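You operate a simulated robot arm through the tools that you are given. There is no shell and no other tool. Be economical: measure what you need, move in short steps, check, and stop when the job is done.

You run a simulated robot arm. Do the job below in one go: nothing can be reset, and whatever is moved stays where it is left.

## Task
Put one of the pouches from the top of the loading table on top of the shut case on the upkeep bench. Then put the purple tag in the white pail. Then take the cap box and leave it on the check bench. Then put the blue pad on the upkeep bench away on the second shelf from the top of the white-edged rack. Then put two of the bottles from the upkeep bench on the shelf by the infeed. Then take the kale pot and leave it on the green-edged bench. Then open the basin flap. The order counts. Set down upright: cap box, bottle.
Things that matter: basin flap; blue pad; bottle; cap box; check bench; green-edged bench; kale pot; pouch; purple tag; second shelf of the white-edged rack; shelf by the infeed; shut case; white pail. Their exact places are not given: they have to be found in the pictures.

Only the result counts: the job must be done as asked and must still hold three seconds after the hand-in. Knocking over, shifting, dropping, spilling or breaking anything else fails it. Lids that push on must go on centred and level and be pressed home; caps that screw on are set level and turned clockwise until they are tight.

## Robot
A 6-joint arm with a fingered hand on a trunk, on a base that drives. Base frame: it is fixed to the floor where the robot stands at the start and does not move with it; the origin is under the middle of the robot, x ahead of it, y to its left, z up; the surface under the hand at the start is at about z = 850. Readings come in mm, rad, newtons and seconds.
With the tool pointing down near the work surface it reaches from about 340 to 800 mm from the robot's upright axis, wherever it stands. Its first joint turns from -2.007 to 2.007 rad. Places, roughly: basin flap [3600, 10700, 900]; blue pad (7x10x6 cm) [-700, -2300, 900]; bottle (6x6x15 cm) [-800, -2100, 900]; cap box [0, -2250, 1000]; check bench [-2500, -2300, 900]; green-edged bench [-1700, 600, 900]; kale pot [-1500, -2250, 1000]; pouch (10x5x15 cm) [800, 300, 900]; purple tag [1500, 250, 750]; second shelf of the white-edged rack [-900, 1800, 900]; shelf by the infeed [600, 1100, 800]; shut case [-500, -2250, 1000]; white pail (16x15x16 cm) [-500, 2800, 200]. Payload 4 kg.
The tool frame sits at the grasp point between the pads (the TCP): z along the fingers, y along the line on which they close. The tips reach 26 mm beyond it. Largest opening 164 mm; the body of the gripper starts 73 mm behind the TCP. The gripper is a hand of 5 fingers: y runs from the thumb to the fingers, the wrist lies at [0, 0, -239] in the tool frame, and closing takes about 1.5 s.
Orientation is that of the tool frame in the base frame, as a unit quaternion [x, y, z, w]. With the fingers straight down and closing along the base's y, the tool's x points along the base's -x, its y along +y and its z along -z.

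## Interface
- The arm moves only by the tool send_rows. Its argument "commands" is a list of rows, each a list of 3 entries, a list of its own where there are three numbers: the shift along the base's x, y, z in mm, then the turn, a rotation vector about the base's x, y, z in rad, then the opening, from 0 (shut) to 1 (fully open). In form: [[[x, y, z], [rx, ry, rz], gripper], ...]. A call has 1 to 20 rows; each row shifts and turns the commanded pose from where the row before left it. Each row takes 0.2 s and may step no farther than 50 mm and 0.15 rad from the row before; otherwise, or with a gripper value out of range, the whole call is refused. A pose out of reach is approached as far as the arm can. The call stops where the force on the tool passes 40 N (or 10 N more than at its start, if that is more) or the arm is blocked; 0.2 s more then pass. Each finger travels about 45 mm/s and halts on what it meets, pressing with about 32 N; the grip force reading is that of the motor and also rises with nothing between the fingers. The clock runs only during rows and for 0.2 s after the last one: add rows that do not move to give the fingers time. The reply holds the time, the measured pose of the TCP, the force on the tool along the base axes, the opening and the grip force, in the units named above and with some noise, with the torque about the TCP (base axes, N m) and any sound that the robot's microphone picked up.
- Cameras (640 x 400 px; columns grow to the right, rows downward): "scene" is now at [10.4, 206.3, 1736]; the picture's right is [0.24, -0.97, 0.00], its down [-0.75, -0.18, -0.63] and it looks along [0.62, 0.15, -0.77] (base axes); focal length 260 px, centre (320, 200). "wrist" rides on the gripper at [50, -70, -93] in the tool frame; the picture's right is [0.81, 0.59, 0.00], its down [-0.43, 0.60, -0.68] and it looks along [-0.40, 0.55, 0.74] (tool axes); focal length 270 px, centre (320, 200).
- grab_frame(camera): a new picture of that camera. It takes no simulated time.
- lift_body(by): slides the trunk up (or, below 0, down) by that many mm; the arm and the scene camera ride with it, the base frame stays. It gives what a move gives, with no picture.
- roll_base(legs): drives the robot by 1 to 6 legs, each [ahead, left, turn to the left] in mm, mm and rad, along the robot's own axes; the way and the turn of a leg run together, so that a leg with both is an arc; at most 1500 mm and 3.142 rad a leg. The arm and the cameras ride along, it lands a little off, and it stops where it bumps. It gives what a move gives.
- set_grasp(shape): the hand has 5 fingers and takes this shape, open, in about a second: jaw (thumb against the fingers, like two jaws); tri (thumb and two fingers); tip (a fingertip pinch); poke (one finger out to press); point (the index stretched); flat (the hand flat); cup (the hand cupped); fist (a fist). The gripper value then closes the fingers along that shape, each until it touches; the sizes above hold for jaw. It gives what a move gives, with no picture.
- turn_head(pan, tilt): turns the head with the scene camera to pan (to the left, within 2.705 rad either way) and tilt (down, from -0.506 to 1.204), counted from straight ahead of the robot. It gives what a move gives.
- measure_at(camera, pixels): for up to 12 pixels [column, row] of the newest picture of that camera ("zoom" is the newest enlarged one), the place [x, y, z] in the base frame of the surface seen there, good to about 3 mm, but the place of the scene camera against the robot may be out by one fixed shift of up to 18 mm in any direction. It takes no simulated time.
- enlarge(camera, box): a new picture of the part [left, top, right, bottom] of that camera's present view, enlarged. It takes no simulated time.
- finish_job(): hands the job in; it is judged then, once.

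Keep the steps short. Do not move on a guess: measure, check each grasp and each placing, and mend mistakes. In all there are 145 turns and 172 pictures (those below and enlarged ones count). Leave the gripper open and the arm clear of the work at the hand-in unless told otherwise, and finish with a single line.

The tools are called by a JSON object that holds its "api" and its "payload". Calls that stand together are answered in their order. send_rows: Moves the arm, as the interface text tells. Its arguments: {"type":"object","properties":{"commands":{"type":"array"}},"required":["commands"]} The other tools are called the same way: lift_body (by) slides the trunk up or down; set_grasp (shape) gives the hand a shape; roll_base (legs) drives the base; turn_head (pan, tilt) turns the head that bears the scene camera; grab_frame (camera) takes a picture; measure_at (camera, pixels) gives the place of the surface under pixels of a picture; enlarge (camera, box) takes an enlarged picture of a part of a camera's view; finish_job () hands the job in.

At the start:

```text
time: 0.0
eef_pos: [585.9, 119.6, 1094.3]
orientation: [0.0, 1.0, 0.0, -0.001]
force: [0.6, 1.0, -0.8]
moment: [-0.02, 0.0, 0.01]
gripper_width: 164.0
gripper_force: 0.0
shape: jaw
trunk travel left (down, up): [-775.0, 215.0]
robot x, y, heading: [-1.3, 0.5, 0.001]
head pan, tilt: [0.237, 0.885]
```

scene: 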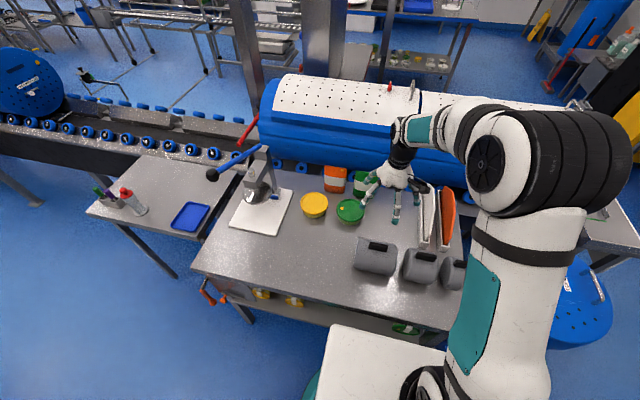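
wrist: 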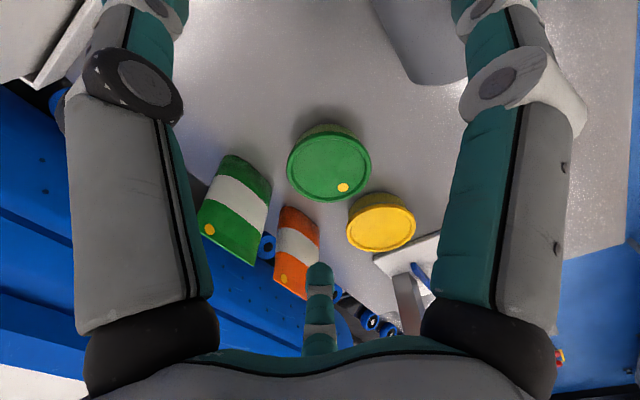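

I see a green and an orange pouch at about (335,178) and (362,183) in the scene. I enlarge and measure them first.

{"api": "enlarge", "payload": {"camera": "scene", "box": [200, 80, 480, 255]}}

{"api": "measure_at", "payload": {"camera": "wrist", "pixels": [[240, 165], [232, 205], [210, 230], [300, 220], [295, 245], [283, 280], [330, 165], [380, 220], [260, 130], [210, 200], [265, 215]]}}

{"api": "measure_at", "payload": {"camera": "scene", "pixels": [[335, 169], [333, 188], [362, 175], [314, 199], [350, 207], [190, 215], [250, 265], [380, 20], [410, 62]]}}

```text
2.29 times, centred on (340, 168) of scene
```

zoom: 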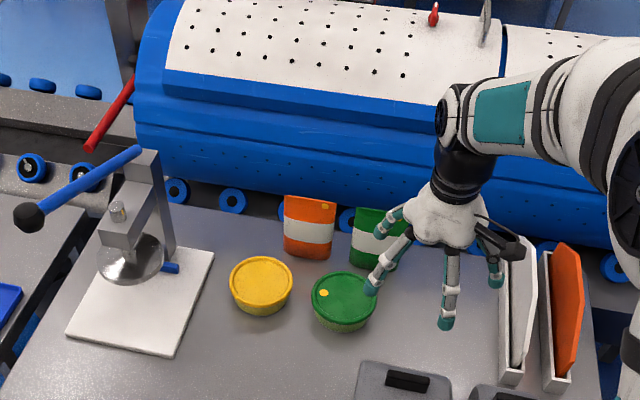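

```text
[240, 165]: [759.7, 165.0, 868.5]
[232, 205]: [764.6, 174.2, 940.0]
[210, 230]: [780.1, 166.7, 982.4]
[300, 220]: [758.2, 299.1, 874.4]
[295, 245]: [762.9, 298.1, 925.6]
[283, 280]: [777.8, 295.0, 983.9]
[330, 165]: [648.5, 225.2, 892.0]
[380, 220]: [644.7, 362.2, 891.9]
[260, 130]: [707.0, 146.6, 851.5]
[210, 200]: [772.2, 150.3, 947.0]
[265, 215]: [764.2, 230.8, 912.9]
```

```text
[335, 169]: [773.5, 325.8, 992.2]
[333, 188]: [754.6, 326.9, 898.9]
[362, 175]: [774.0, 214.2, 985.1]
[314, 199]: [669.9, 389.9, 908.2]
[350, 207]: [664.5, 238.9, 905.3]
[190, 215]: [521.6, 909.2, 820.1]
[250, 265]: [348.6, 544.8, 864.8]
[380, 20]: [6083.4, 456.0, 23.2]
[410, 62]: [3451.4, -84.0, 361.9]
```

Next I check the room behind and beside the pouches, and how the hand is spread.

{"api": "enlarge", "payload": {"camera": "scene", "box": [300, 110, 460, 230]}}

{"api": "measure_at", "payload": {"camera": "scene", "pixels": [[326, 168], [343, 170], [325, 190], [343, 192], [354, 172], [353, 194], [348, 165], [349, 185], [300, 155], [300, 165], [335, 162], [320, 140]]}}

```text
3.33 times, centred on (380, 170) of scene
```

zoom: 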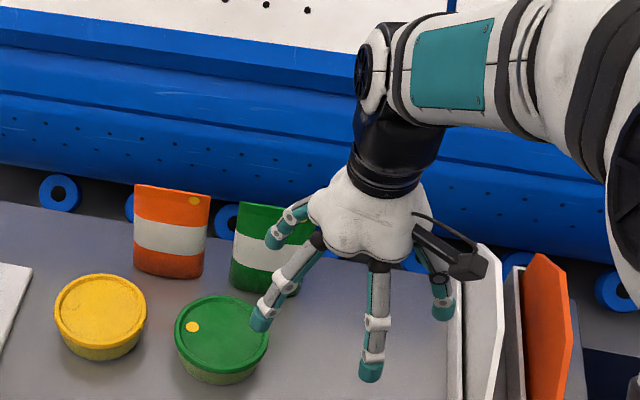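

```text
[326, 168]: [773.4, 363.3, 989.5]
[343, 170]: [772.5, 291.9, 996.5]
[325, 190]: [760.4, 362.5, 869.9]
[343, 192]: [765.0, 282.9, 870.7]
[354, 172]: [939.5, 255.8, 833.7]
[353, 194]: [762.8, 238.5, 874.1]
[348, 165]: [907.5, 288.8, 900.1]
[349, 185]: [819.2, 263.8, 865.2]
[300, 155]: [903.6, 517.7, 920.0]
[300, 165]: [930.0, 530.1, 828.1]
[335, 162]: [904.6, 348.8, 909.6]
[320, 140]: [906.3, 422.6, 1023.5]
```

Orange pouch: about x 775, y 290–370, with about 100 mm of room behind it. I'll grip it front to back. First I check the robot's base front and the table edge before driving left.

{"api": "measure_at", "payload": {"camera": "scene", "pixels": [[340, 328], [330, 360], [400, 335], [320, 320], [195, 268], [215, 290], [330, 310], [90, 212], [175, 275], [240, 320], [300, 330], [250, 380]]}}

{"api": "turn_head", "payload": {"pan": 0.3, "tilt": 1.2}}

{"api": "grab_frame", "payload": {"camera": "scene"}}

```text
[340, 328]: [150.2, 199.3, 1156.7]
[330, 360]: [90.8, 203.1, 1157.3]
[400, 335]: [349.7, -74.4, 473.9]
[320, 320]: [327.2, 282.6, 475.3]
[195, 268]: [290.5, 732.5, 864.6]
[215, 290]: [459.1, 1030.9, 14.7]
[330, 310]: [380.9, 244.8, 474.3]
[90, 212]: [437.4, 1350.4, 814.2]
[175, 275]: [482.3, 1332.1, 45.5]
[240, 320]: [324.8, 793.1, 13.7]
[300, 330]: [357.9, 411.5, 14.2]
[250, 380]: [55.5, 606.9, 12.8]
```

```text
time: 0.8
eef_pos: [586.0, 118.3, 1092.7]
orientation: [0.0, 1.0, 0.0, -0.001]
force: [0.4, 0.0, 0.1]
moment: [-0.01, -0.01, -0.03]
gripper_width: 163.8
gripper_force: 0.1
shape: jaw
trunk travel left (down, up): [-775.0, 215.0]
robot x, y, heading: [-4.7, 1.9, -0.001]
head pan, tilt: [0.3, 1.201]
```

```text
167 pictures are left
```

scene: 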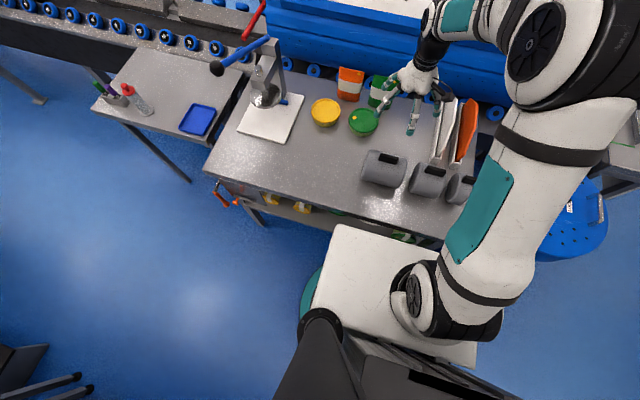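

The floor to the left is clear. I drive 310 mm left and 60 mm ahead, with the arm at its safe height.

{"api": "roll_base", "payload": {"legs": [[0, 310, 0], [60, 0, 0]]}}

```text
time: 3.5
eef_pos: [648.7, 428.1, 1093.2]
orientation: [0.0, 1.0, 0.0, -0.001]
force: [0.5, -0.2, -0.1]
moment: [0.02, 0.07, -0.01]
gripper_width: 164.1
gripper_force: 0.0
shape: jaw
trunk travel left (down, up): [-775.0, 215.0]
robot x, y, heading: [59.2, 307.3, -0.004]
head pan, tilt: [0.3, 1.201]
```

Now I turn the hand by -90° about z, so it closes along x, and go above the orange pouch.

{"api": "send_rows", "payload": {"commands": [[[12, -9, 0], [0, 0, -0.1428], 1], [[12, -9, 0], [0, 0, -0.1428], 1], [[12, -9, 0], [0, 0, -0.1428], 1], [[12, -9, 0], [0, 0, -0.1428], 1], [[12, -9, 0], [0, 0, -0.1428], 1], [[12, -9, 0], [0, 0, -0.1428], 1], [[12, -9, 0], [0, 0, -0.1428], 1], [[12, -9, 0], [0, 0, -0.1428], 1], [[12, -9, 0], [0, 0, -0.1428], 1], [[12, -9, 0], [0, 0, -0.1428], 1], [[12, -9, 0], [0, 0, -0.1428], 1]]}}

{"api": "grab_frame", "payload": {"camera": "wrist"}}

{"api": "grab_frame", "payload": {"camera": "scene"}}

```text
time: 5.9
eef_pos: [779.3, 328.9, 1092.1]
orientation: [0.709, 0.705, 0.0, 0.0]
force: [0.2, 0.0, 0.7]
moment: [0.0, 0.02, 0.0]
gripper_width: 164.0
gripper_force: 0.0
shape: jaw
trunk travel left (down, up): [-775.0, 215.0]
robot x, y, heading: [62.1, 313.8, -0.005]
head pan, tilt: [0.3, 1.201]
```

```text
166 pictures are left
```

wrist: 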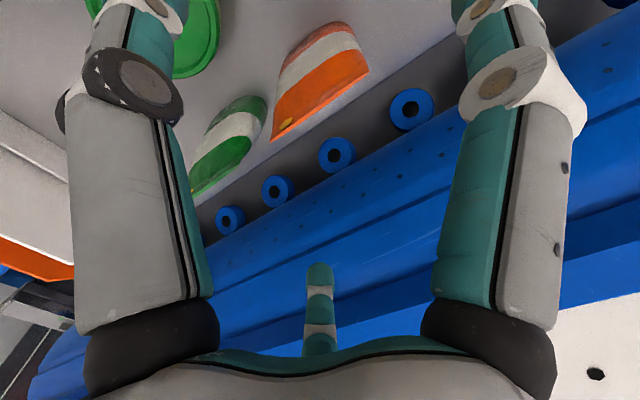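

```text
165 pictures are left
```

scene: 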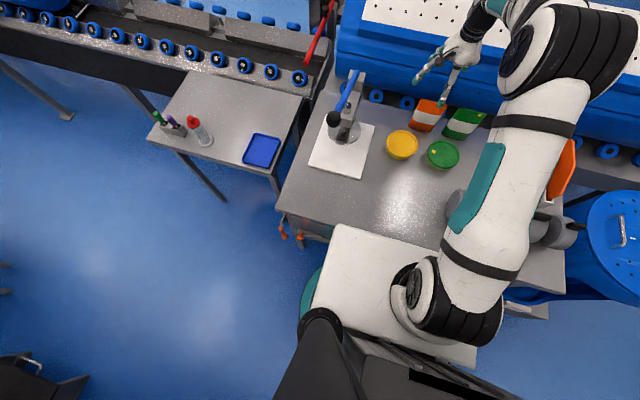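

I measure the pouch's top edge in the wrist view: the yellow dot at (285,124), the top edge from (275,140) to (368,72), and the face.

{"api": "measure_at", "payload": {"camera": "wrist", "pixels": [[287, 124], [278, 136], [366, 72], [325, 98], [315, 85], [345, 68], [300, 50], [345, 28], [250, 105], [195, 190], [262, 120], [320, 60]]}}

```text
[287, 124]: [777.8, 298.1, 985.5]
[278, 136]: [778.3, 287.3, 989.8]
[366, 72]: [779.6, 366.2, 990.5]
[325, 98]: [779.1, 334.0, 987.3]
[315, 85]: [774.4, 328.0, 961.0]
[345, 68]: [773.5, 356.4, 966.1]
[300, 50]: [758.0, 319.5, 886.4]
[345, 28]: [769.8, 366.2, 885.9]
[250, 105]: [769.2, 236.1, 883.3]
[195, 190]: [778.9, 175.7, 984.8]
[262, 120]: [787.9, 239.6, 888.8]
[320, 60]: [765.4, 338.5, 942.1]
```

Pouch top centre is about (782, 327, 992). I descend to z ≈ 950 and close.

{"api": "send_rows", "payload": {"commands": [[[4, -2, -40], [0, 0, 0], 1], [[0, 0, -40], [0, 0, 0], 1], [[0, 0, -35], [0, 0, 0], 1], [[0, 0, -27], [0, 0, 0], 1], [[0, 0, 0], [0, 0, 0], 1]]}}

{"api": "grab_frame", "payload": {"camera": "scene"}}

{"api": "grab_frame", "payload": {"camera": "wrist"}}

```text
time: 7.1
eef_pos: [780.9, 326.3, 951.3]
orientation: [0.708, 0.706, 0.0, 0.0]
force: [-0.2, -1.1, 0.0]
moment: [0.0, -0.02, 0.05]
gripper_width: 164.1
gripper_force: 0.0
shape: jaw
trunk travel left (down, up): [-775.0, 215.0]
robot x, y, heading: [63.0, 307.6, -0.007]
head pan, tilt: [0.3, 1.201]
```

```text
164 pictures are left
```

scene: 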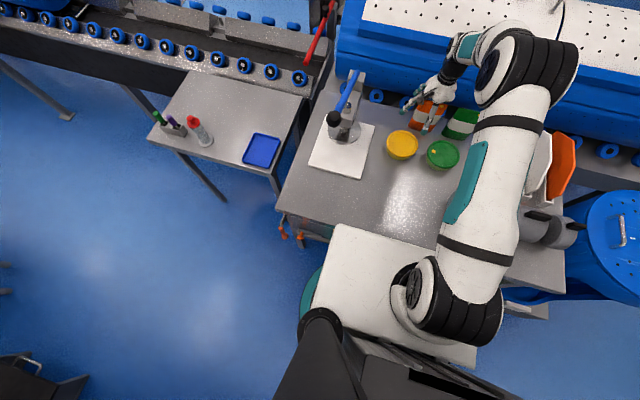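

```text
163 pictures are left
```

wrist: 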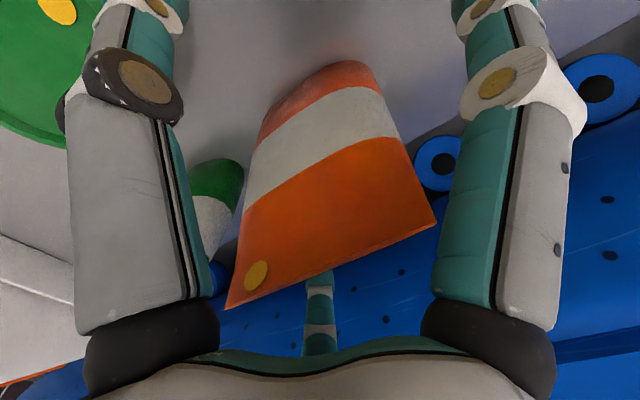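

The pouch sits between the fingers. I close.

{"api": "send_rows", "payload": {"commands": [[[0, 0, 0], [0, 0, 0], 0.5], [[0, 0, 0], [0, 0, 0], 0], [[0, 0, 0], [0, 0, 0], 0], [[0, 0, 0], [0, 0, 0], 0], [[0, 0, 0], [0, 0, 0], 0], [[0, 0, 0], [0, 0, 0], 0], [[0, 0, 0], [0, 0, 0], 0], [[0, 0, 0], [0, 0, 0], 0], [[0, 0, 0], [0, 0, 0], 0], [[0, 0, 0], [0, 0, 0], 0], [[0, 0, 0], [0, 0, 0], 0]]}}

{"api": "grab_frame", "payload": {"camera": "wrist"}}

```text
time: 9.5
eef_pos: [781.3, 327.0, 951.5]
orientation: [0.707, 0.707, 0.001, 0.001]
force: [2.5, -0.3, 6.9]
moment: [-0.03, -0.39, 0.02]
gripper_width: 37.2
gripper_force: 32.2
shape: jaw
trunk travel left (down, up): [-775.0, 215.0]
robot x, y, heading: [62.1, 312.1, 0.0]
head pan, tilt: [0.3, 1.201]
```

```text
162 pictures are left
```

wrist: 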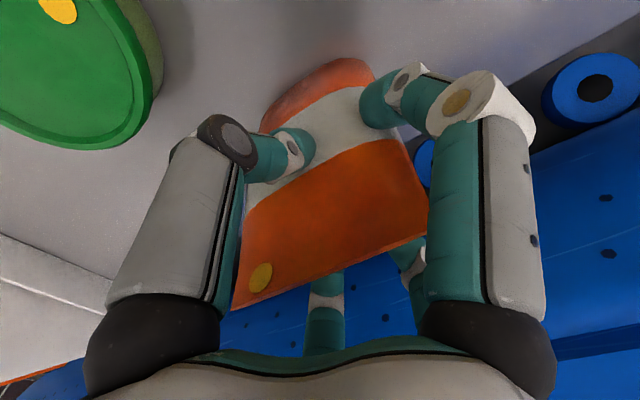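

Gripped (37 mm). I lift it 200 mm and draw it back.

{"api": "send_rows", "payload": {"commands": [[[0, 0, 20], [0, 0, 0], 0], [[0, 0, 40], [0, 0, 0], 0], [[0, 0, 50], [0, 0, 0], 0], [[0, 0, 50], [0, 0, 0], 0], [[-20, 0, 40], [0, 0, 0], 0], [[-45, 0, 0], [0, 0, 0], 0], [[-45, 0, 0], [0, 0, 0], 0], [[-45, 0, 0], [0, 0, 0], 0], [[-45, 0, 0], [0, 0, 0], 0], [[-45, 0, 0], [0, 0, 0], 0]]}}

{"api": "turn_head", "payload": {"pan": -1.7, "tilt": 0.35}}

{"api": "grab_frame", "payload": {"camera": "scene"}}

{"api": "grab_frame", "payload": {"camera": "wrist"}}

```text
time: 11.7
eef_pos: [538.2, 327.5, 1152.4]
orientation: [0.708, 0.706, 0.001, 0.0]
force: [-0.9, 0.6, -3.7]
moment: [0.01, -0.02, 0.01]
gripper_width: 36.2
gripper_force: 31.9
shape: jaw
trunk travel left (down, up): [-775.0, 215.0]
robot x, y, heading: [63.2, 311.5, -0.005]
head pan, tilt: [0.3, 1.201]
```

```text
time: 13.6
eef_pos: [540.9, 328.5, 1152.0]
orientation: [0.708, 0.706, 0.0, 0.0]
force: [-0.4, -0.6, -2.9]
moment: [0.03, 0.0, 0.0]
gripper_width: 36.5
gripper_force: 31.5
shape: jaw
trunk travel left (down, up): [-775.0, 215.0]
robot x, y, heading: [62.4, 309.6, -0.004]
head pan, tilt: [-1.7, 0.351]
```

```text
161 pictures are left
```

scene: 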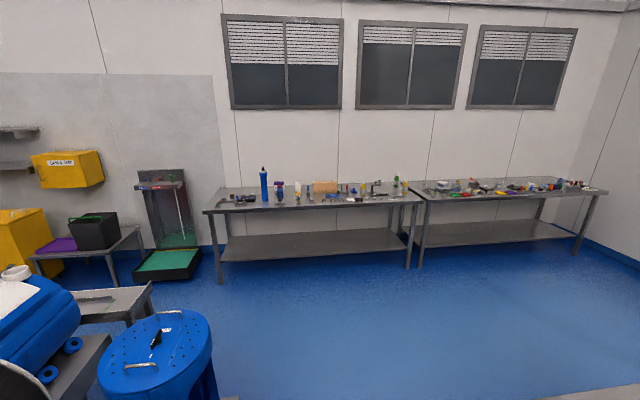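

```text
160 pictures are left
```

wrist: 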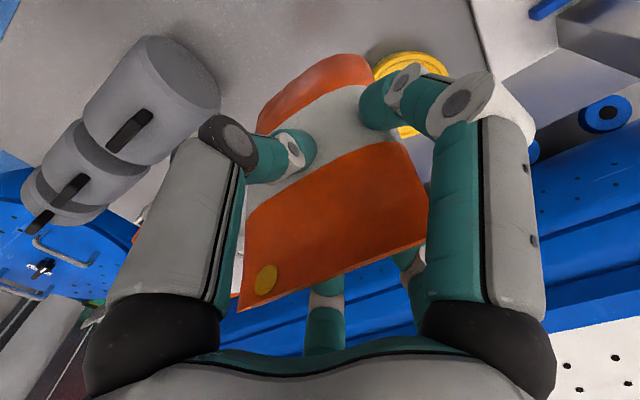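

I see two benches on the wall behind. I enlarge both and measure a few points.

{"api": "enlarge", "payload": {"camera": "scene", "box": [195, 150, 425, 290]}}

{"api": "enlarge", "payload": {"camera": "scene", "box": [400, 150, 620, 285]}}

{"api": "measure_at", "payload": {"camera": "scene", "pixels": [[205, 212], [325, 186], [420, 195], [605, 192], [264, 185], [240, 200], [440, 190], [515, 188], [560, 360], [300, 300], [160, 340], [130, 300]]}}

```text
2.78 times, centred on (310, 220) of scene
```

zoom: 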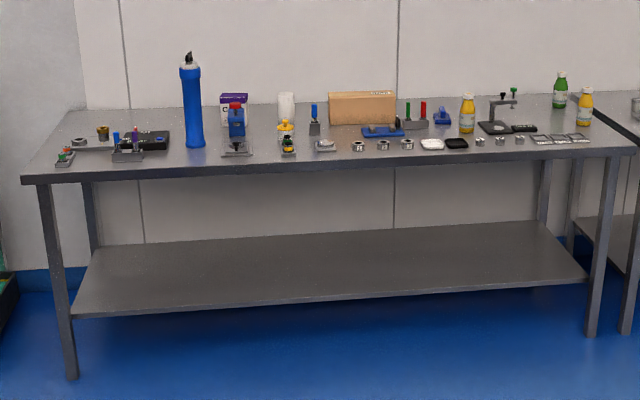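

```text
2.91 times, centred on (510, 218) of scene
```

zoom: 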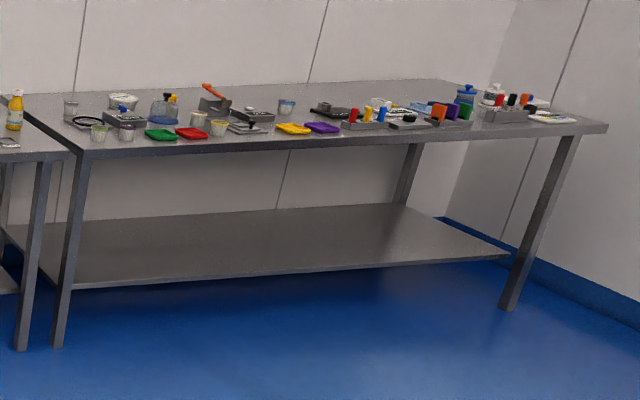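

```text
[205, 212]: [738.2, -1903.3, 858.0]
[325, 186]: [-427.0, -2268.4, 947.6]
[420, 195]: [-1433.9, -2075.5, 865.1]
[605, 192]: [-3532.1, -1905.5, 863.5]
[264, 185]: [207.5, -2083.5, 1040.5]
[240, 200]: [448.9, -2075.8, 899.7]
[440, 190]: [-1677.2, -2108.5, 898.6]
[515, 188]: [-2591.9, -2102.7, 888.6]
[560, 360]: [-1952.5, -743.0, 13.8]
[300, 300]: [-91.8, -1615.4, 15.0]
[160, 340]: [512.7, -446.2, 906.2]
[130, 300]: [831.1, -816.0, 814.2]
```

The shut case is the brown box near (-430,-2270). Before backing off I check the floor behind me.

{"api": "turn_head", "payload": {"pan": -2.7, "tilt": 0.55}}

{"api": "grab_frame", "payload": {"camera": "scene"}}

{"api": "turn_head", "payload": {"pan": 2.5, "tilt": 0.4}}

{"api": "grab_frame", "payload": {"camera": "scene"}}

```text
time: 14.9
eef_pos: [540.1, 327.0, 1152.4]
orientation: [0.708, 0.707, 0.001, 0.0]
force: [-0.1, -0.1, -2.9]
moment: [-0.01, 0.02, 0.04]
gripper_width: 36.5
gripper_force: 32.2
shape: jaw
trunk travel left (down, up): [-775.0, 215.0]
robot x, y, heading: [62.8, 313.6, -0.004]
head pan, tilt: [-2.7, 0.55]
```

```text
157 pictures are left
```

scene: 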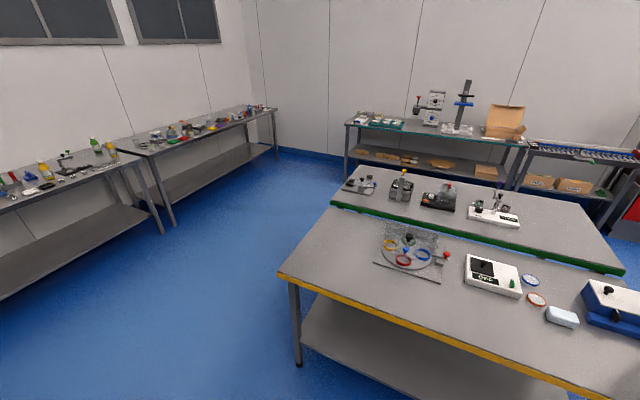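

```text
time: 18.9
eef_pos: [540.5, 327.5, 1152.7]
orientation: [0.708, 0.706, 0.0, 0.0]
force: [-0.3, -0.9, -2.9]
moment: [-0.03, -0.03, 0.01]
gripper_width: 36.4
gripper_force: 32.9
shape: jaw
trunk travel left (down, up): [-775.0, 215.0]
robot x, y, heading: [62.7, 312.8, -0.001]
head pan, tilt: [2.499, 0.4]
```

```text
156 pictures are left
```

scene: 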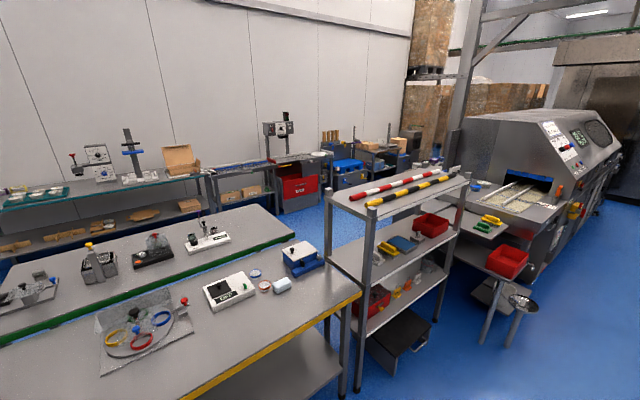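

I measure the island bench edges, the rack and the infeed shelf (infeed at roughly (520,210)).

{"api": "measure_at", "payload": {"camera": "scene", "pixels": [[360, 294], [190, 397], [190, 265], [325, 265], [405, 185], [390, 245], [380, 310], [360, 390], [470, 175], [490, 225], [505, 262], [520, 300]]}}

{"api": "enlarge", "payload": {"camera": "scene", "box": [310, 130, 590, 380]}}

```text
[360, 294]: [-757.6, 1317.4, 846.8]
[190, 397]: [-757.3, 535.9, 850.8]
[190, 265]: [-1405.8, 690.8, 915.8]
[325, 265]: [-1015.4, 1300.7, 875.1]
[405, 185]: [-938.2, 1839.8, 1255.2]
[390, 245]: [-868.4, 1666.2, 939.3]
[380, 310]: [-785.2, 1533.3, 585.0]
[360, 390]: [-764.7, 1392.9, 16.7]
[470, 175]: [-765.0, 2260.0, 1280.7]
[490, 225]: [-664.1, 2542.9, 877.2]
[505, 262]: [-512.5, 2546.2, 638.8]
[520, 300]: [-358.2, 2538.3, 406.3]
```

```text
1.60 times, centred on (450, 255) of scene
```

zoom: 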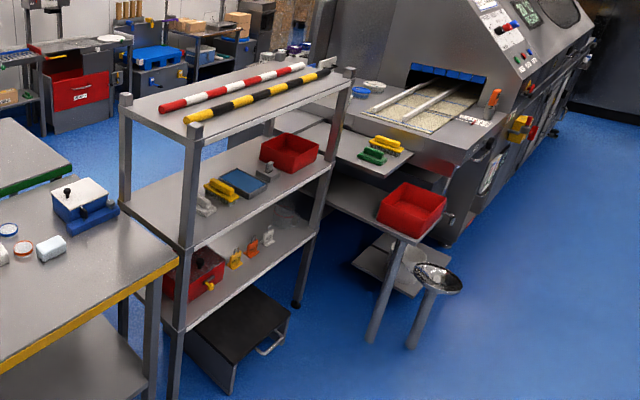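

Now I back off, turn right and drive to the upkeep bench, stopping short of it in front of the case.

{"api": "roll_base", "payload": {"legs": [[-250, 0, 0], [0, 0, -1.571], [1400, 0, 0], [0, -240, 0], [350, 0, 0]]}}

{"api": "turn_head", "payload": {"pan": 0.0, "tilt": 0.75}}

{"api": "grab_frame", "payload": {"camera": "scene"}}

```text
time: 34.4
eef_pos: [-406.7, -1917.6, 1152.2]
orientation: [1.0, -0.002, 0.0, -0.001]
force: [0.0, -0.6, -2.5]
moment: [0.01, 0.02, 0.01]
gripper_width: 30.7
gripper_force: 31.6
shape: jaw
trunk travel left (down, up): [-775.0, 215.0]
robot x, y, heading: [-427.7, -1436.4, -1.574]
head pan, tilt: [2.499, 0.4]
```

```text
time: 36.7
eef_pos: [-408.7, -1919.1, 1152.8]
orientation: [1.0, -0.002, 0.0, 0.001]
force: [0.1, -0.1, -2.6]
moment: [-0.02, -0.02, 0.0]
gripper_width: 30.7
gripper_force: 31.9
shape: jaw
trunk travel left (down, up): [-775.0, 215.0]
robot x, y, heading: [-424.2, -1439.5, -1.574]
head pan, tilt: [0.0, 0.75]
```

```text
154 pictures are left
```

scene: 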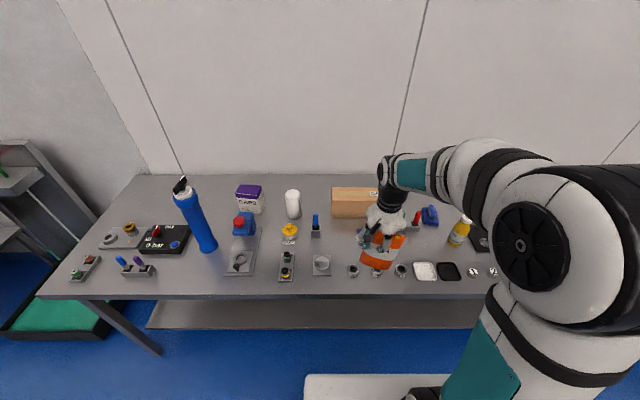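

Width fell from 36 to 31, so the pouch may have slipped. I check the wrist view.

{"api": "grab_frame", "payload": {"camera": "wrist"}}

{"api": "enlarge", "payload": {"camera": "scene", "box": [280, 150, 520, 300]}}

{"api": "measure_at", "payload": {"camera": "scene", "pixels": [[333, 188], [376, 190], [333, 195], [333, 215], [376, 216], [345, 191], [372, 200], [365, 264], [400, 240], [360, 225], [400, 225], [325, 232]]}}

```text
153 pictures are left
```

wrist: 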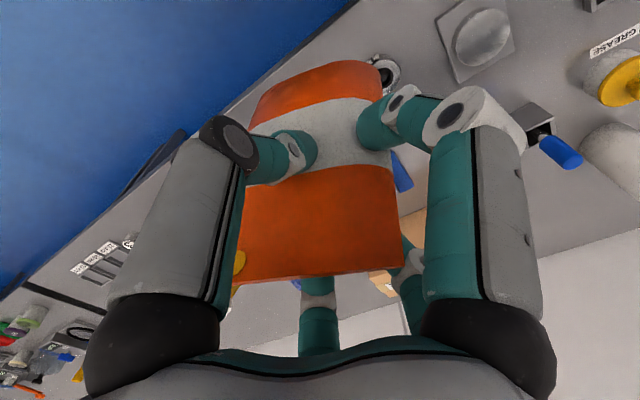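

```text
2.67 times, centred on (400, 225) of scene
```

zoom: 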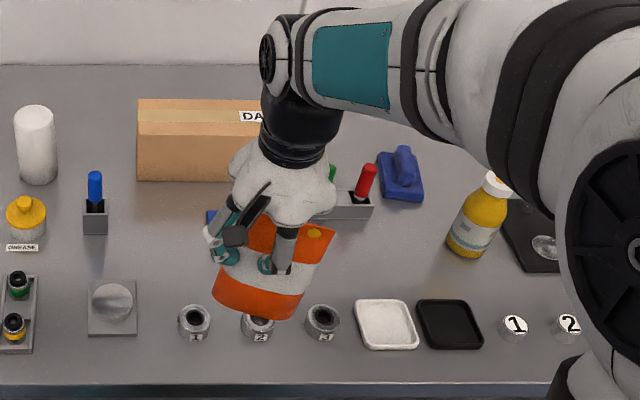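

```text
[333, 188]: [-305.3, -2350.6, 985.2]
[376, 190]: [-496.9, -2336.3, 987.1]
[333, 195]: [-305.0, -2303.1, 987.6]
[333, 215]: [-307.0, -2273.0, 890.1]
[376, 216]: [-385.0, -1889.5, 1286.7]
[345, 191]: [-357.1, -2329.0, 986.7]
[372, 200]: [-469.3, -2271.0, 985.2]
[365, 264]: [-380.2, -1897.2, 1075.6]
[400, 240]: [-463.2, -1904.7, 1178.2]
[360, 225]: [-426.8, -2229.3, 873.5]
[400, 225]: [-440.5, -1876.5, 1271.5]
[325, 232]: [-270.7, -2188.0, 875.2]
```

The case top is at about z 972 (corrected), x -300…-550, y about -2270…-2360. The pouch swung in the grip, so I measure its top edge and lower face in the wrist view to get the tilt.

{"api": "measure_at", "payload": {"camera": "wrist", "pixels": [[255, 279], [400, 263], [330, 270], [390, 200], [320, 200], [330, 115], [300, 70], [370, 70], [265, 110], [330, 62], [240, 262]]}}

{"api": "measure_at", "payload": {"camera": "zoom", "pixels": [[214, 288], [296, 317], [334, 232], [250, 220], [142, 105], [145, 130], [255, 105], [145, 175]]}}

```text
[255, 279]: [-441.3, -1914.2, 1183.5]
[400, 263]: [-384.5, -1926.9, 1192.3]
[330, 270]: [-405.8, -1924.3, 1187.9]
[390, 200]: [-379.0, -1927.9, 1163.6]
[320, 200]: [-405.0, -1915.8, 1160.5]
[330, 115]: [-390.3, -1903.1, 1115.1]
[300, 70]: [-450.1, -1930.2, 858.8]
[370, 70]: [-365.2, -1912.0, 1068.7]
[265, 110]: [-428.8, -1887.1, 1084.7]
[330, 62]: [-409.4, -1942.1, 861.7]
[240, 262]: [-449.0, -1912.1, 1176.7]
```

```text
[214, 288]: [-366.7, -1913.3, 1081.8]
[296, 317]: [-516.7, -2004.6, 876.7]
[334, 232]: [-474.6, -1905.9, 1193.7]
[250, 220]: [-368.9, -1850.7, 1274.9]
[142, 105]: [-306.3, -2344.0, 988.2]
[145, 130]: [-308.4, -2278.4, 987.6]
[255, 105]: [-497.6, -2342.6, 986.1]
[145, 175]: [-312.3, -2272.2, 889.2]
```

Top edge tilts about 0.16 rad. I drive 150 mm ahead, then level the pouch by turning about base y and move over the case.

{"api": "roll_base", "payload": {"legs": [[150, 0, 0]]}}

{"api": "send_rows", "payload": {"commands": [[[0, -40, 0], [0, 0.08, 0], 0], [[0, -40, 0], [0, 0.08, 0], 0], [[-5, -40, 0], [0, 0, 0], 0], [[-5, -40, 0], [0, 0, 0], 0], [[-5, -40, 0], [0, 0, 0], 0]]}}

{"api": "grab_frame", "payload": {"camera": "wrist"}}

{"api": "grab_frame", "payload": {"camera": "scene"}}

```text
time: 38.0
eef_pos: [-410.9, -2068.5, 1151.7]
orientation: [1.0, -0.003, 0.0, -0.001]
force: [-0.7, -0.4, -3.4]
moment: [0.0, -0.01, -0.01]
gripper_width: 30.6
gripper_force: 31.8
shape: jaw
trunk travel left (down, up): [-775.0, 215.0]
robot x, y, heading: [-428.4, -1590.5, -1.582]
head pan, tilt: [0.0, 0.75]
```

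```text
time: 39.2
eef_pos: [-425.4, -2269.7, 1148.8]
orientation: [0.997, -0.003, -0.08, -0.001]
force: [-0.4, -0.8, -2.1]
moment: [0.03, -0.05, 0.02]
gripper_width: 30.7
gripper_force: 32.1
shape: jaw
trunk travel left (down, up): [-775.0, 215.0]
robot x, y, heading: [-421.7, -1585.8, -1.58]
head pan, tilt: [0.0, 0.75]
```

```text
151 pictures are left
```

wrist: 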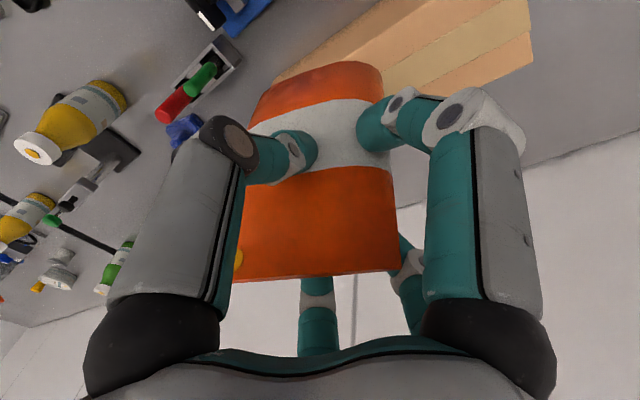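

```text
150 pictures are left
```

scene: 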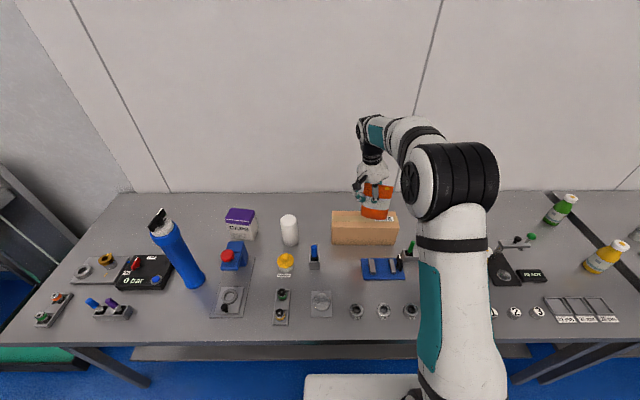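

Level check plus case edges in the wrist view.

{"api": "measure_at", "payload": {"camera": "wrist", "pixels": [[260, 276], [390, 269], [330, 272], [526, 10], [532, 64], [470, 50], [460, 20], [430, 68], [400, 86], [360, 45], [290, 75]]}}

{"api": "enlarge", "payload": {"camera": "scene", "box": [310, 140, 430, 260]}}

{"api": "measure_at", "payload": {"camera": "scene", "pixels": [[335, 212], [334, 226], [355, 212], [355, 226], [397, 225], [396, 216], [376, 218], [376, 210]]}}

```text
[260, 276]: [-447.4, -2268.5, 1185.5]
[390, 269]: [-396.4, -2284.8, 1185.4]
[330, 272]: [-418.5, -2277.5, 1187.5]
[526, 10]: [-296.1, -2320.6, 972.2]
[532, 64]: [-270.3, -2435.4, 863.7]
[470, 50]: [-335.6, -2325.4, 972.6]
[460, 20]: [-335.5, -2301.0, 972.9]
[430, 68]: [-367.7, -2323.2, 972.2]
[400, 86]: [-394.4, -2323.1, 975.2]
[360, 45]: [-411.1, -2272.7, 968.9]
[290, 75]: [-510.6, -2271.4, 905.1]
```

```text
3.33 times, centred on (370, 200) of scene
```

zoom: 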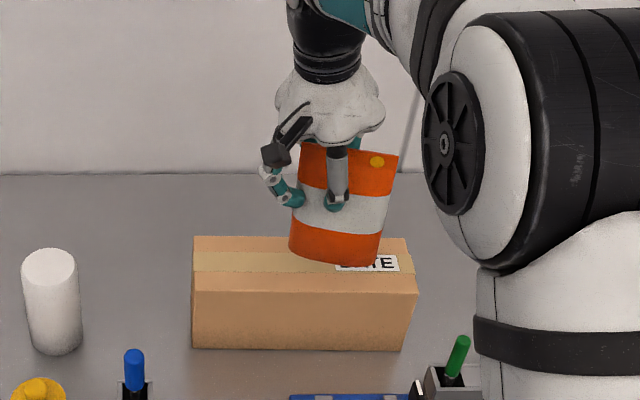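

```text
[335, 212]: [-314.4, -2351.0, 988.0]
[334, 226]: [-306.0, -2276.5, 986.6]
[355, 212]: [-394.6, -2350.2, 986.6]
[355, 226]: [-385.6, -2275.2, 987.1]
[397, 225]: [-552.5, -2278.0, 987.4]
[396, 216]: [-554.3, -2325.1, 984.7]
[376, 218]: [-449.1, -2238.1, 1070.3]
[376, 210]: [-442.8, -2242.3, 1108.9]
```

The pouch is level but yawed about 0.25 rad. I turn it back, centre it over the case (y ≈ -2316) and lower it by 66 mm.

{"api": "send_rows", "payload": {"commands": [[[0, -21, 0], [0, 0, 0.12], 0], [[0, -21, -10], [0, 0, 0.12], 0], [[0, 0, -30], [0, 0, 0], 0], [[0, 0, -20], [0, 0, 0], 0], [[0, 0, -4], [0, 0, 0], 0], [[0, 0, 0], [0, 0, 0], 0]]}}

{"api": "enlarge", "payload": {"camera": "scene", "box": [310, 140, 430, 260]}}

{"api": "grab_frame", "payload": {"camera": "wrist"}}

```text
time: 40.6
eef_pos: [-426.1, -2309.4, 1086.4]
orientation: [0.99, 0.117, -0.079, 0.009]
force: [-0.2, 0.0, -2.9]
moment: [0.02, -0.03, 0.01]
gripper_width: 30.6
gripper_force: 32.0
shape: jaw
trunk travel left (down, up): [-775.0, 215.0]
robot x, y, heading: [-423.3, -1584.4, -1.576]
head pan, tilt: [0.0, 0.75]
```

```text
3.33 times, centred on (370, 200) of scene
```

zoom: 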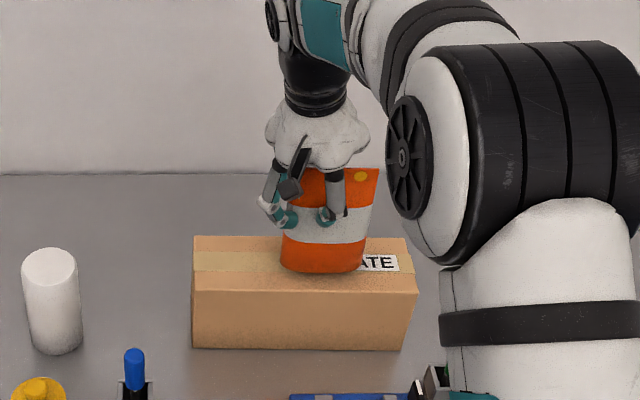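

```text
147 pictures are left
```

wrist: 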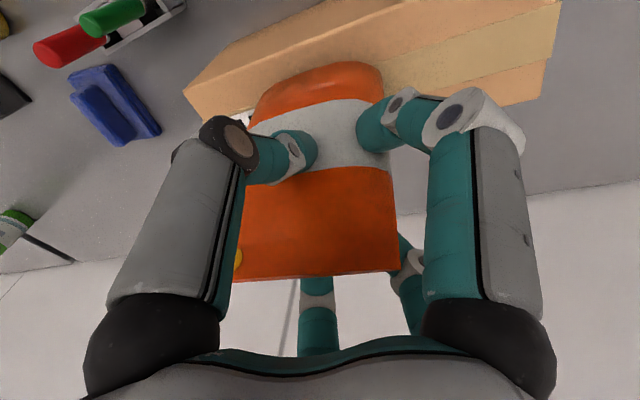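

It hangs just above the case's middle. I lower in small steps until contact.

{"api": "send_rows", "payload": {"commands": [[[0, 0, -3], [0, 0, 0], 0], [[0, 0, -3], [0, 0, 0], 0], [[0, 0, -3], [0, 0, 0], 0]]}}

{"api": "measure_at", "payload": {"camera": "wrist", "pixels": [[260, 280], [390, 271], [330, 66], [300, 72], [365, 66], [330, 90], [400, 95], [262, 108]]}}

```text
time: 41.5
eef_pos: [-426.1, -2310.7, 1078.8]
orientation: [0.99, 0.117, -0.079, 0.01]
force: [0.0, 0.4, -2.8]
moment: [0.0, -0.04, 0.03]
gripper_width: 30.9
gripper_force: 32.0
shape: jaw
trunk travel left (down, up): [-775.0, 215.0]
robot x, y, heading: [-424.6, -1587.8, -1.58]
head pan, tilt: [0.0, 0.75]
```

```text
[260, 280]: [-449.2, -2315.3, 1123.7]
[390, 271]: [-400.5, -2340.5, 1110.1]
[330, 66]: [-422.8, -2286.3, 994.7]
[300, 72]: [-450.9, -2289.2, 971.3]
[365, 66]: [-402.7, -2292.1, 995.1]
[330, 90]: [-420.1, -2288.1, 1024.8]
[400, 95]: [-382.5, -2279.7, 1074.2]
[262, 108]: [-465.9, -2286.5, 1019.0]
```

Still free. I keep lowering in 2–3 mm steps.

{"api": "send_rows", "payload": {"commands": [[[0, 0, -2], [0, 0, 0], 0], [[0, 0, -2], [0, 0, 0], 0], [[0, 0, -2], [0, 0, 0], 0], [[0, 0, 0], [0, 0, 0], 0]]}}

```text
time: 42.5
eef_pos: [-426.6, -2308.9, 1076.9]
orientation: [0.99, 0.116, -0.08, 0.01]
force: [-1.1, 3.1, 14.7]
moment: [-0.06, 0.04, 0.11]
gripper_width: 30.6
gripper_force: 32.1
shape: jaw
trunk travel left (down, up): [-775.0, 215.0]
robot x, y, heading: [-423.1, -1588.8, -1.581]
head pan, tilt: [0.0, 0.75]
```

Contact (15 N). I relieve it 2 mm and open the hand.

{"api": "send_rows", "payload": {"commands": [[[0, 0, 2], [0, 0, 0], 0], [[0, 0, 0], [0, 0, 0], 0.25], [[0, 0, 0], [0, 0, 0], 0.3], [[0, 0, 0], [0, 0, 0], 0.4], [[0, 0, 0], [0, 0, 0], 0.6], [[0, 0, 0], [0, 0, 0], 0.8], [[0, 0, 0], [0, 0, 0], 1], [[0, 0, 0], [0, 0, 0], 1], [[0, 0, 0], [0, 0, 0], 1], [[0, 0, 0], [0, 0, 0], 1]]}}

{"api": "enlarge", "payload": {"camera": "scene", "box": [310, 140, 430, 260]}}

{"api": "grab_frame", "payload": {"camera": "wrist"}}

```text
time: 44.6
eef_pos: [-426.2, -2309.0, 1075.0]
orientation: [0.99, 0.116, -0.079, 0.009]
force: [0.1, 0.6, 0.8]
moment: [0.01, -0.01, 0.0]
gripper_width: 164.1
gripper_force: 0.0
shape: jaw
trunk travel left (down, up): [-775.0, 215.0]
robot x, y, heading: [-423.0, -1588.3, -1.577]
head pan, tilt: [0.0, 0.75]
```

```text
3.33 times, centred on (370, 200) of scene
```

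zoom: 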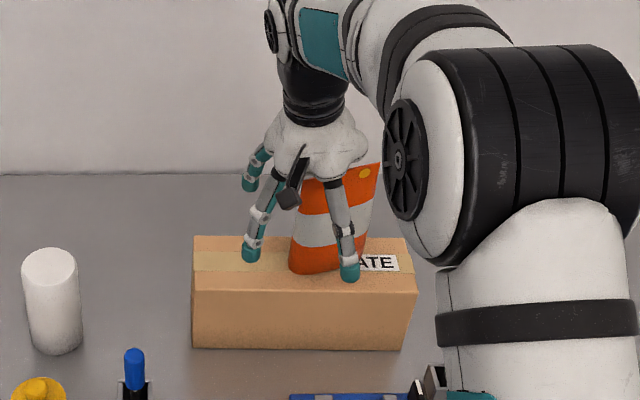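

```text
145 pictures are left
```

wrist: 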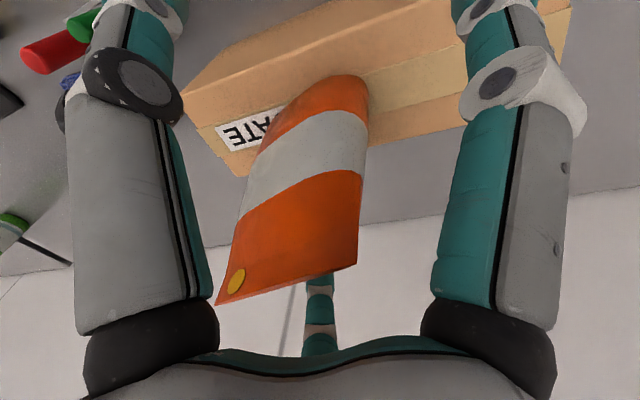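

The pouch stands by itself on the case. I raise the hand straight up and untwist it.

{"api": "send_rows", "payload": {"commands": [[[0, 0, 20], [0, 0, 0], 1], [[0, 0, 40], [0, 0, 0], 1], [[0, 0, 50], [0, 0, 0], 1], [[0, 0, 50], [0, -0.08, -0.12], 1], [[0, 40, 20], [0, -0.08, -0.12], 1], [[0, 50, 0], [0, 0, 0], 1], [[0, 50, 0], [0, 0, 0], 1], [[0, 50, 0], [0, 0, 0], 1]]}}

{"api": "grab_frame", "payload": {"camera": "scene"}}

{"api": "grab_frame", "payload": {"camera": "wrist"}}

```text
time: 46.5
eef_pos: [-425.7, -2116.2, 1255.0]
orientation: [1.0, -0.004, -0.001, 0.01]
force: [-0.4, 1.0, -0.7]
moment: [-0.02, -0.04, 0.01]
gripper_width: 163.8
gripper_force: 0.0
shape: jaw
trunk travel left (down, up): [-775.0, 215.0]
robot x, y, heading: [-426.8, -1585.4, -1.579]
head pan, tilt: [0.0, 0.75]
```

```text
144 pictures are left
```

scene: 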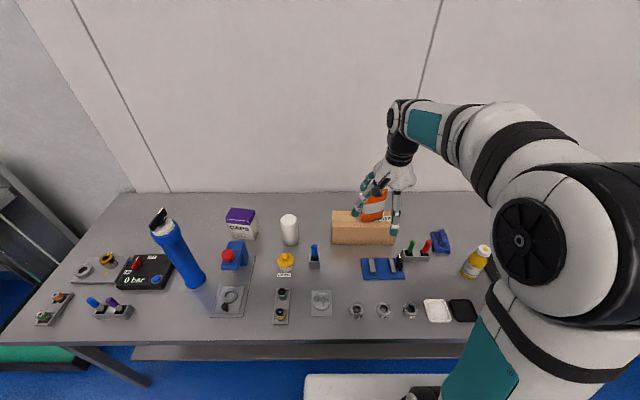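

```text
143 pictures are left
```

wrist: 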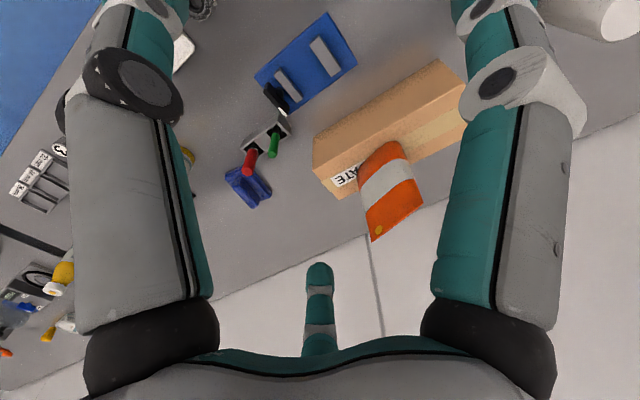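

Pouch done. Next, the purple tag near (1500,250,750). I turn the head toward it.

{"api": "turn_head", "payload": {"pan": 2.3, "tilt": 0.25}}

{"api": "grab_frame", "payload": {"camera": "scene"}}

```text
time: 48.6
eef_pos: [-424.2, -2117.9, 1255.1]
orientation: [1.0, -0.005, -0.001, 0.01]
force: [-0.6, -0.4, 0.0]
moment: [0.06, 0.0, -0.01]
gripper_width: 164.0
gripper_force: 0.0
shape: jaw
trunk travel left (down, up): [-775.0, 215.0]
robot x, y, heading: [-428.2, -1585.0, -1.579]
head pan, tilt: [2.3, 0.25]
```

```text
142 pictures are left
```

scene: 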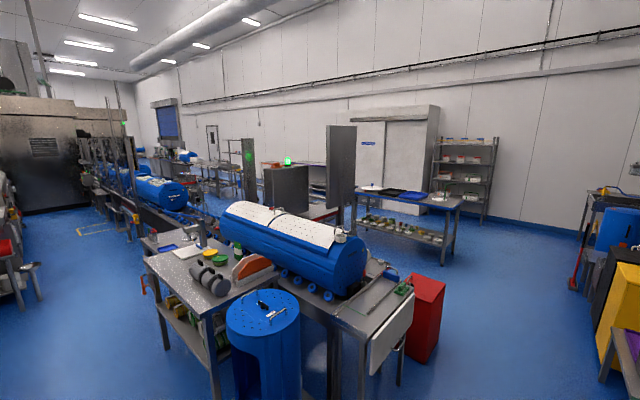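

The tag is hidden behind the blue drum. I measure the surroundings to plan a way round.

{"api": "measure_at", "payload": {"camera": "scene", "pixels": [[330, 215], [362, 260], [430, 285], [400, 325], [372, 290], [340, 140], [290, 190], [405, 195], [620, 300], [460, 330], [360, 375], [330, 370]]}}

{"api": "enlarge", "payload": {"camera": "scene", "box": [210, 130, 470, 300]}}

```text
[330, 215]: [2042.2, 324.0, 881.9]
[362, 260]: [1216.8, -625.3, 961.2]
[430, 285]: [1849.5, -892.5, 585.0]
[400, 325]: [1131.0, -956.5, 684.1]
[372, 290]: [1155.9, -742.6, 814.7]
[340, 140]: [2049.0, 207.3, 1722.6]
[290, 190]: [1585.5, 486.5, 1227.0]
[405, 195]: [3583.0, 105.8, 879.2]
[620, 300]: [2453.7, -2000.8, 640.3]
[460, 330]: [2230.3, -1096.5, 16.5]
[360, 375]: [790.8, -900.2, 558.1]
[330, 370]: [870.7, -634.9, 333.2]
```

```text
2.35 times, centred on (340, 215) of scene
```

zoom: 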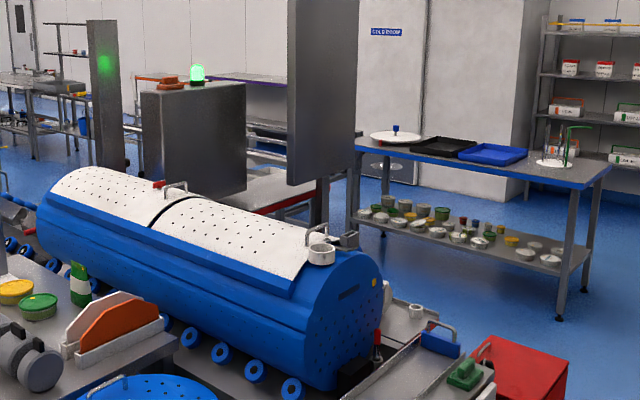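

I leave the bench: back 200 mm, turn left to face +x, drive 1300 mm along the aisle, then look.

{"api": "roll_base", "payload": {"legs": [[-150, 0, 0], [0, 0, 1.571], [1200, 0, 0]]}}

{"api": "turn_head", "payload": {"pan": 0.0, "tilt": 0.35}}

{"api": "grab_frame", "payload": {"camera": "scene"}}

```text
time: 59.4
eef_pos: [1308.6, -1495.7, 1254.0]
orientation: [0.719, 0.695, 0.006, 0.007]
force: [0.4, -0.3, -1.1]
moment: [0.02, -0.01, -0.02]
gripper_width: 163.8
gripper_force: 0.1
shape: jaw
trunk travel left (down, up): [-775.0, 215.0]
robot x, y, heading: [776.4, -1481.3, -0.035]
head pan, tilt: [2.3, 0.25]
```

```text
time: 61.5
eef_pos: [1306.9, -1495.0, 1254.6]
orientation: [0.72, 0.694, 0.006, 0.007]
force: [-0.5, 0.1, 0.1]
moment: [-0.01, -0.01, -0.02]
gripper_width: 164.1
gripper_force: 0.0
shape: jaw
trunk travel left (down, up): [-775.0, 215.0]
robot x, y, heading: [780.3, -1486.6, -0.03]
head pan, tilt: [0.0, 0.351]
```

```text
140 pictures are left
```

scene: 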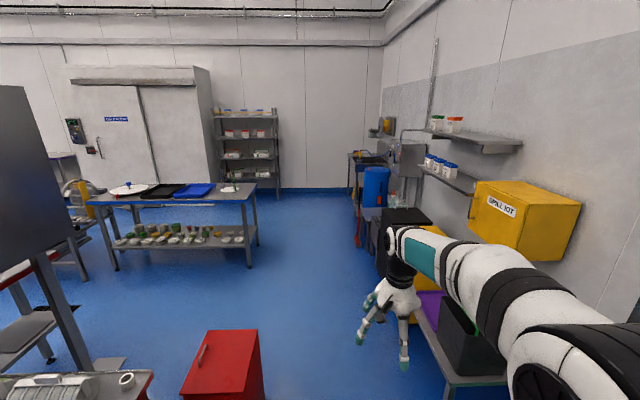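

I measure the gap between the red bin and the table at the right, and the space beyond.

{"api": "measure_at", "payload": {"camera": "scene", "pixels": [[258, 332], [205, 335], [262, 385], [430, 300], [446, 382], [380, 260], [300, 260], [120, 330], [60, 300], [250, 195], [30, 350], [100, 240]]}}

{"api": "turn_head", "payload": {"pan": 1.1, "tilt": 0.4}}

{"api": "grab_frame", "payload": {"camera": "scene"}}

```text
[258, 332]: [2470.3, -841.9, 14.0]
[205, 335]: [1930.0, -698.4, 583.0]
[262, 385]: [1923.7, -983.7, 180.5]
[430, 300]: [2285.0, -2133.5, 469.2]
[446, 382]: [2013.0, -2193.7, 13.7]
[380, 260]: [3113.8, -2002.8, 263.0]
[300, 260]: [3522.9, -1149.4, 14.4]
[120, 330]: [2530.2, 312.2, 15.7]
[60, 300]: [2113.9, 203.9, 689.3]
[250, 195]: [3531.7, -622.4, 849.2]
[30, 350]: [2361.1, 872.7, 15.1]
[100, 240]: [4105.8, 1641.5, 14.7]
```

```text
time: 62.9
eef_pos: [1305.9, -1496.7, 1254.3]
orientation: [0.719, 0.695, 0.006, 0.007]
force: [-0.4, 1.0, -0.7]
moment: [0.02, 0.01, 0.0]
gripper_width: 164.0
gripper_force: 0.1
shape: jaw
trunk travel left (down, up): [-775.0, 215.0]
robot x, y, heading: [779.9, -1480.7, -0.037]
head pan, tilt: [1.1, 0.4]
```

```text
139 pictures are left
```

scene: 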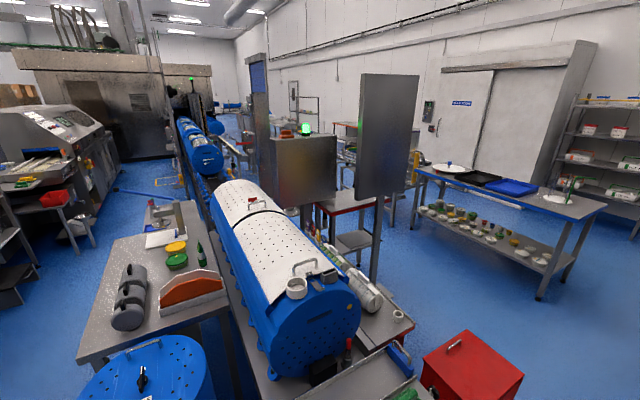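

{"api": "enlarge", "payload": {"camera": "scene", "box": [270, 180, 430, 340]}}

{"api": "measure_at", "payload": {"camera": "scene", "pixels": [[345, 205], [330, 215], [355, 240], [370, 205], [376, 265], [340, 260], [398, 316], [400, 335]]}}

```text
2.50 times, centred on (350, 260) of scene
```

zoom: 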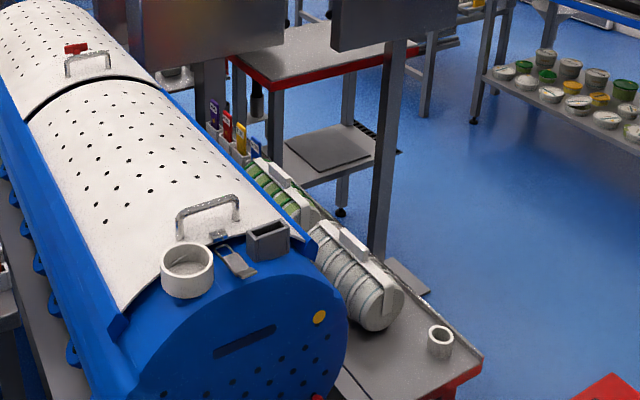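

```text
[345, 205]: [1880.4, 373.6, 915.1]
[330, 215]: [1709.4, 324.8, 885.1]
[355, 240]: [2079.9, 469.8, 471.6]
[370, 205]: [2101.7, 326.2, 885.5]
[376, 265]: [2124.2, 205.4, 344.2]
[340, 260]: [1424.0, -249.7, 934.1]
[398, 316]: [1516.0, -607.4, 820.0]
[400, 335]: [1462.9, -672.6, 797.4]
```

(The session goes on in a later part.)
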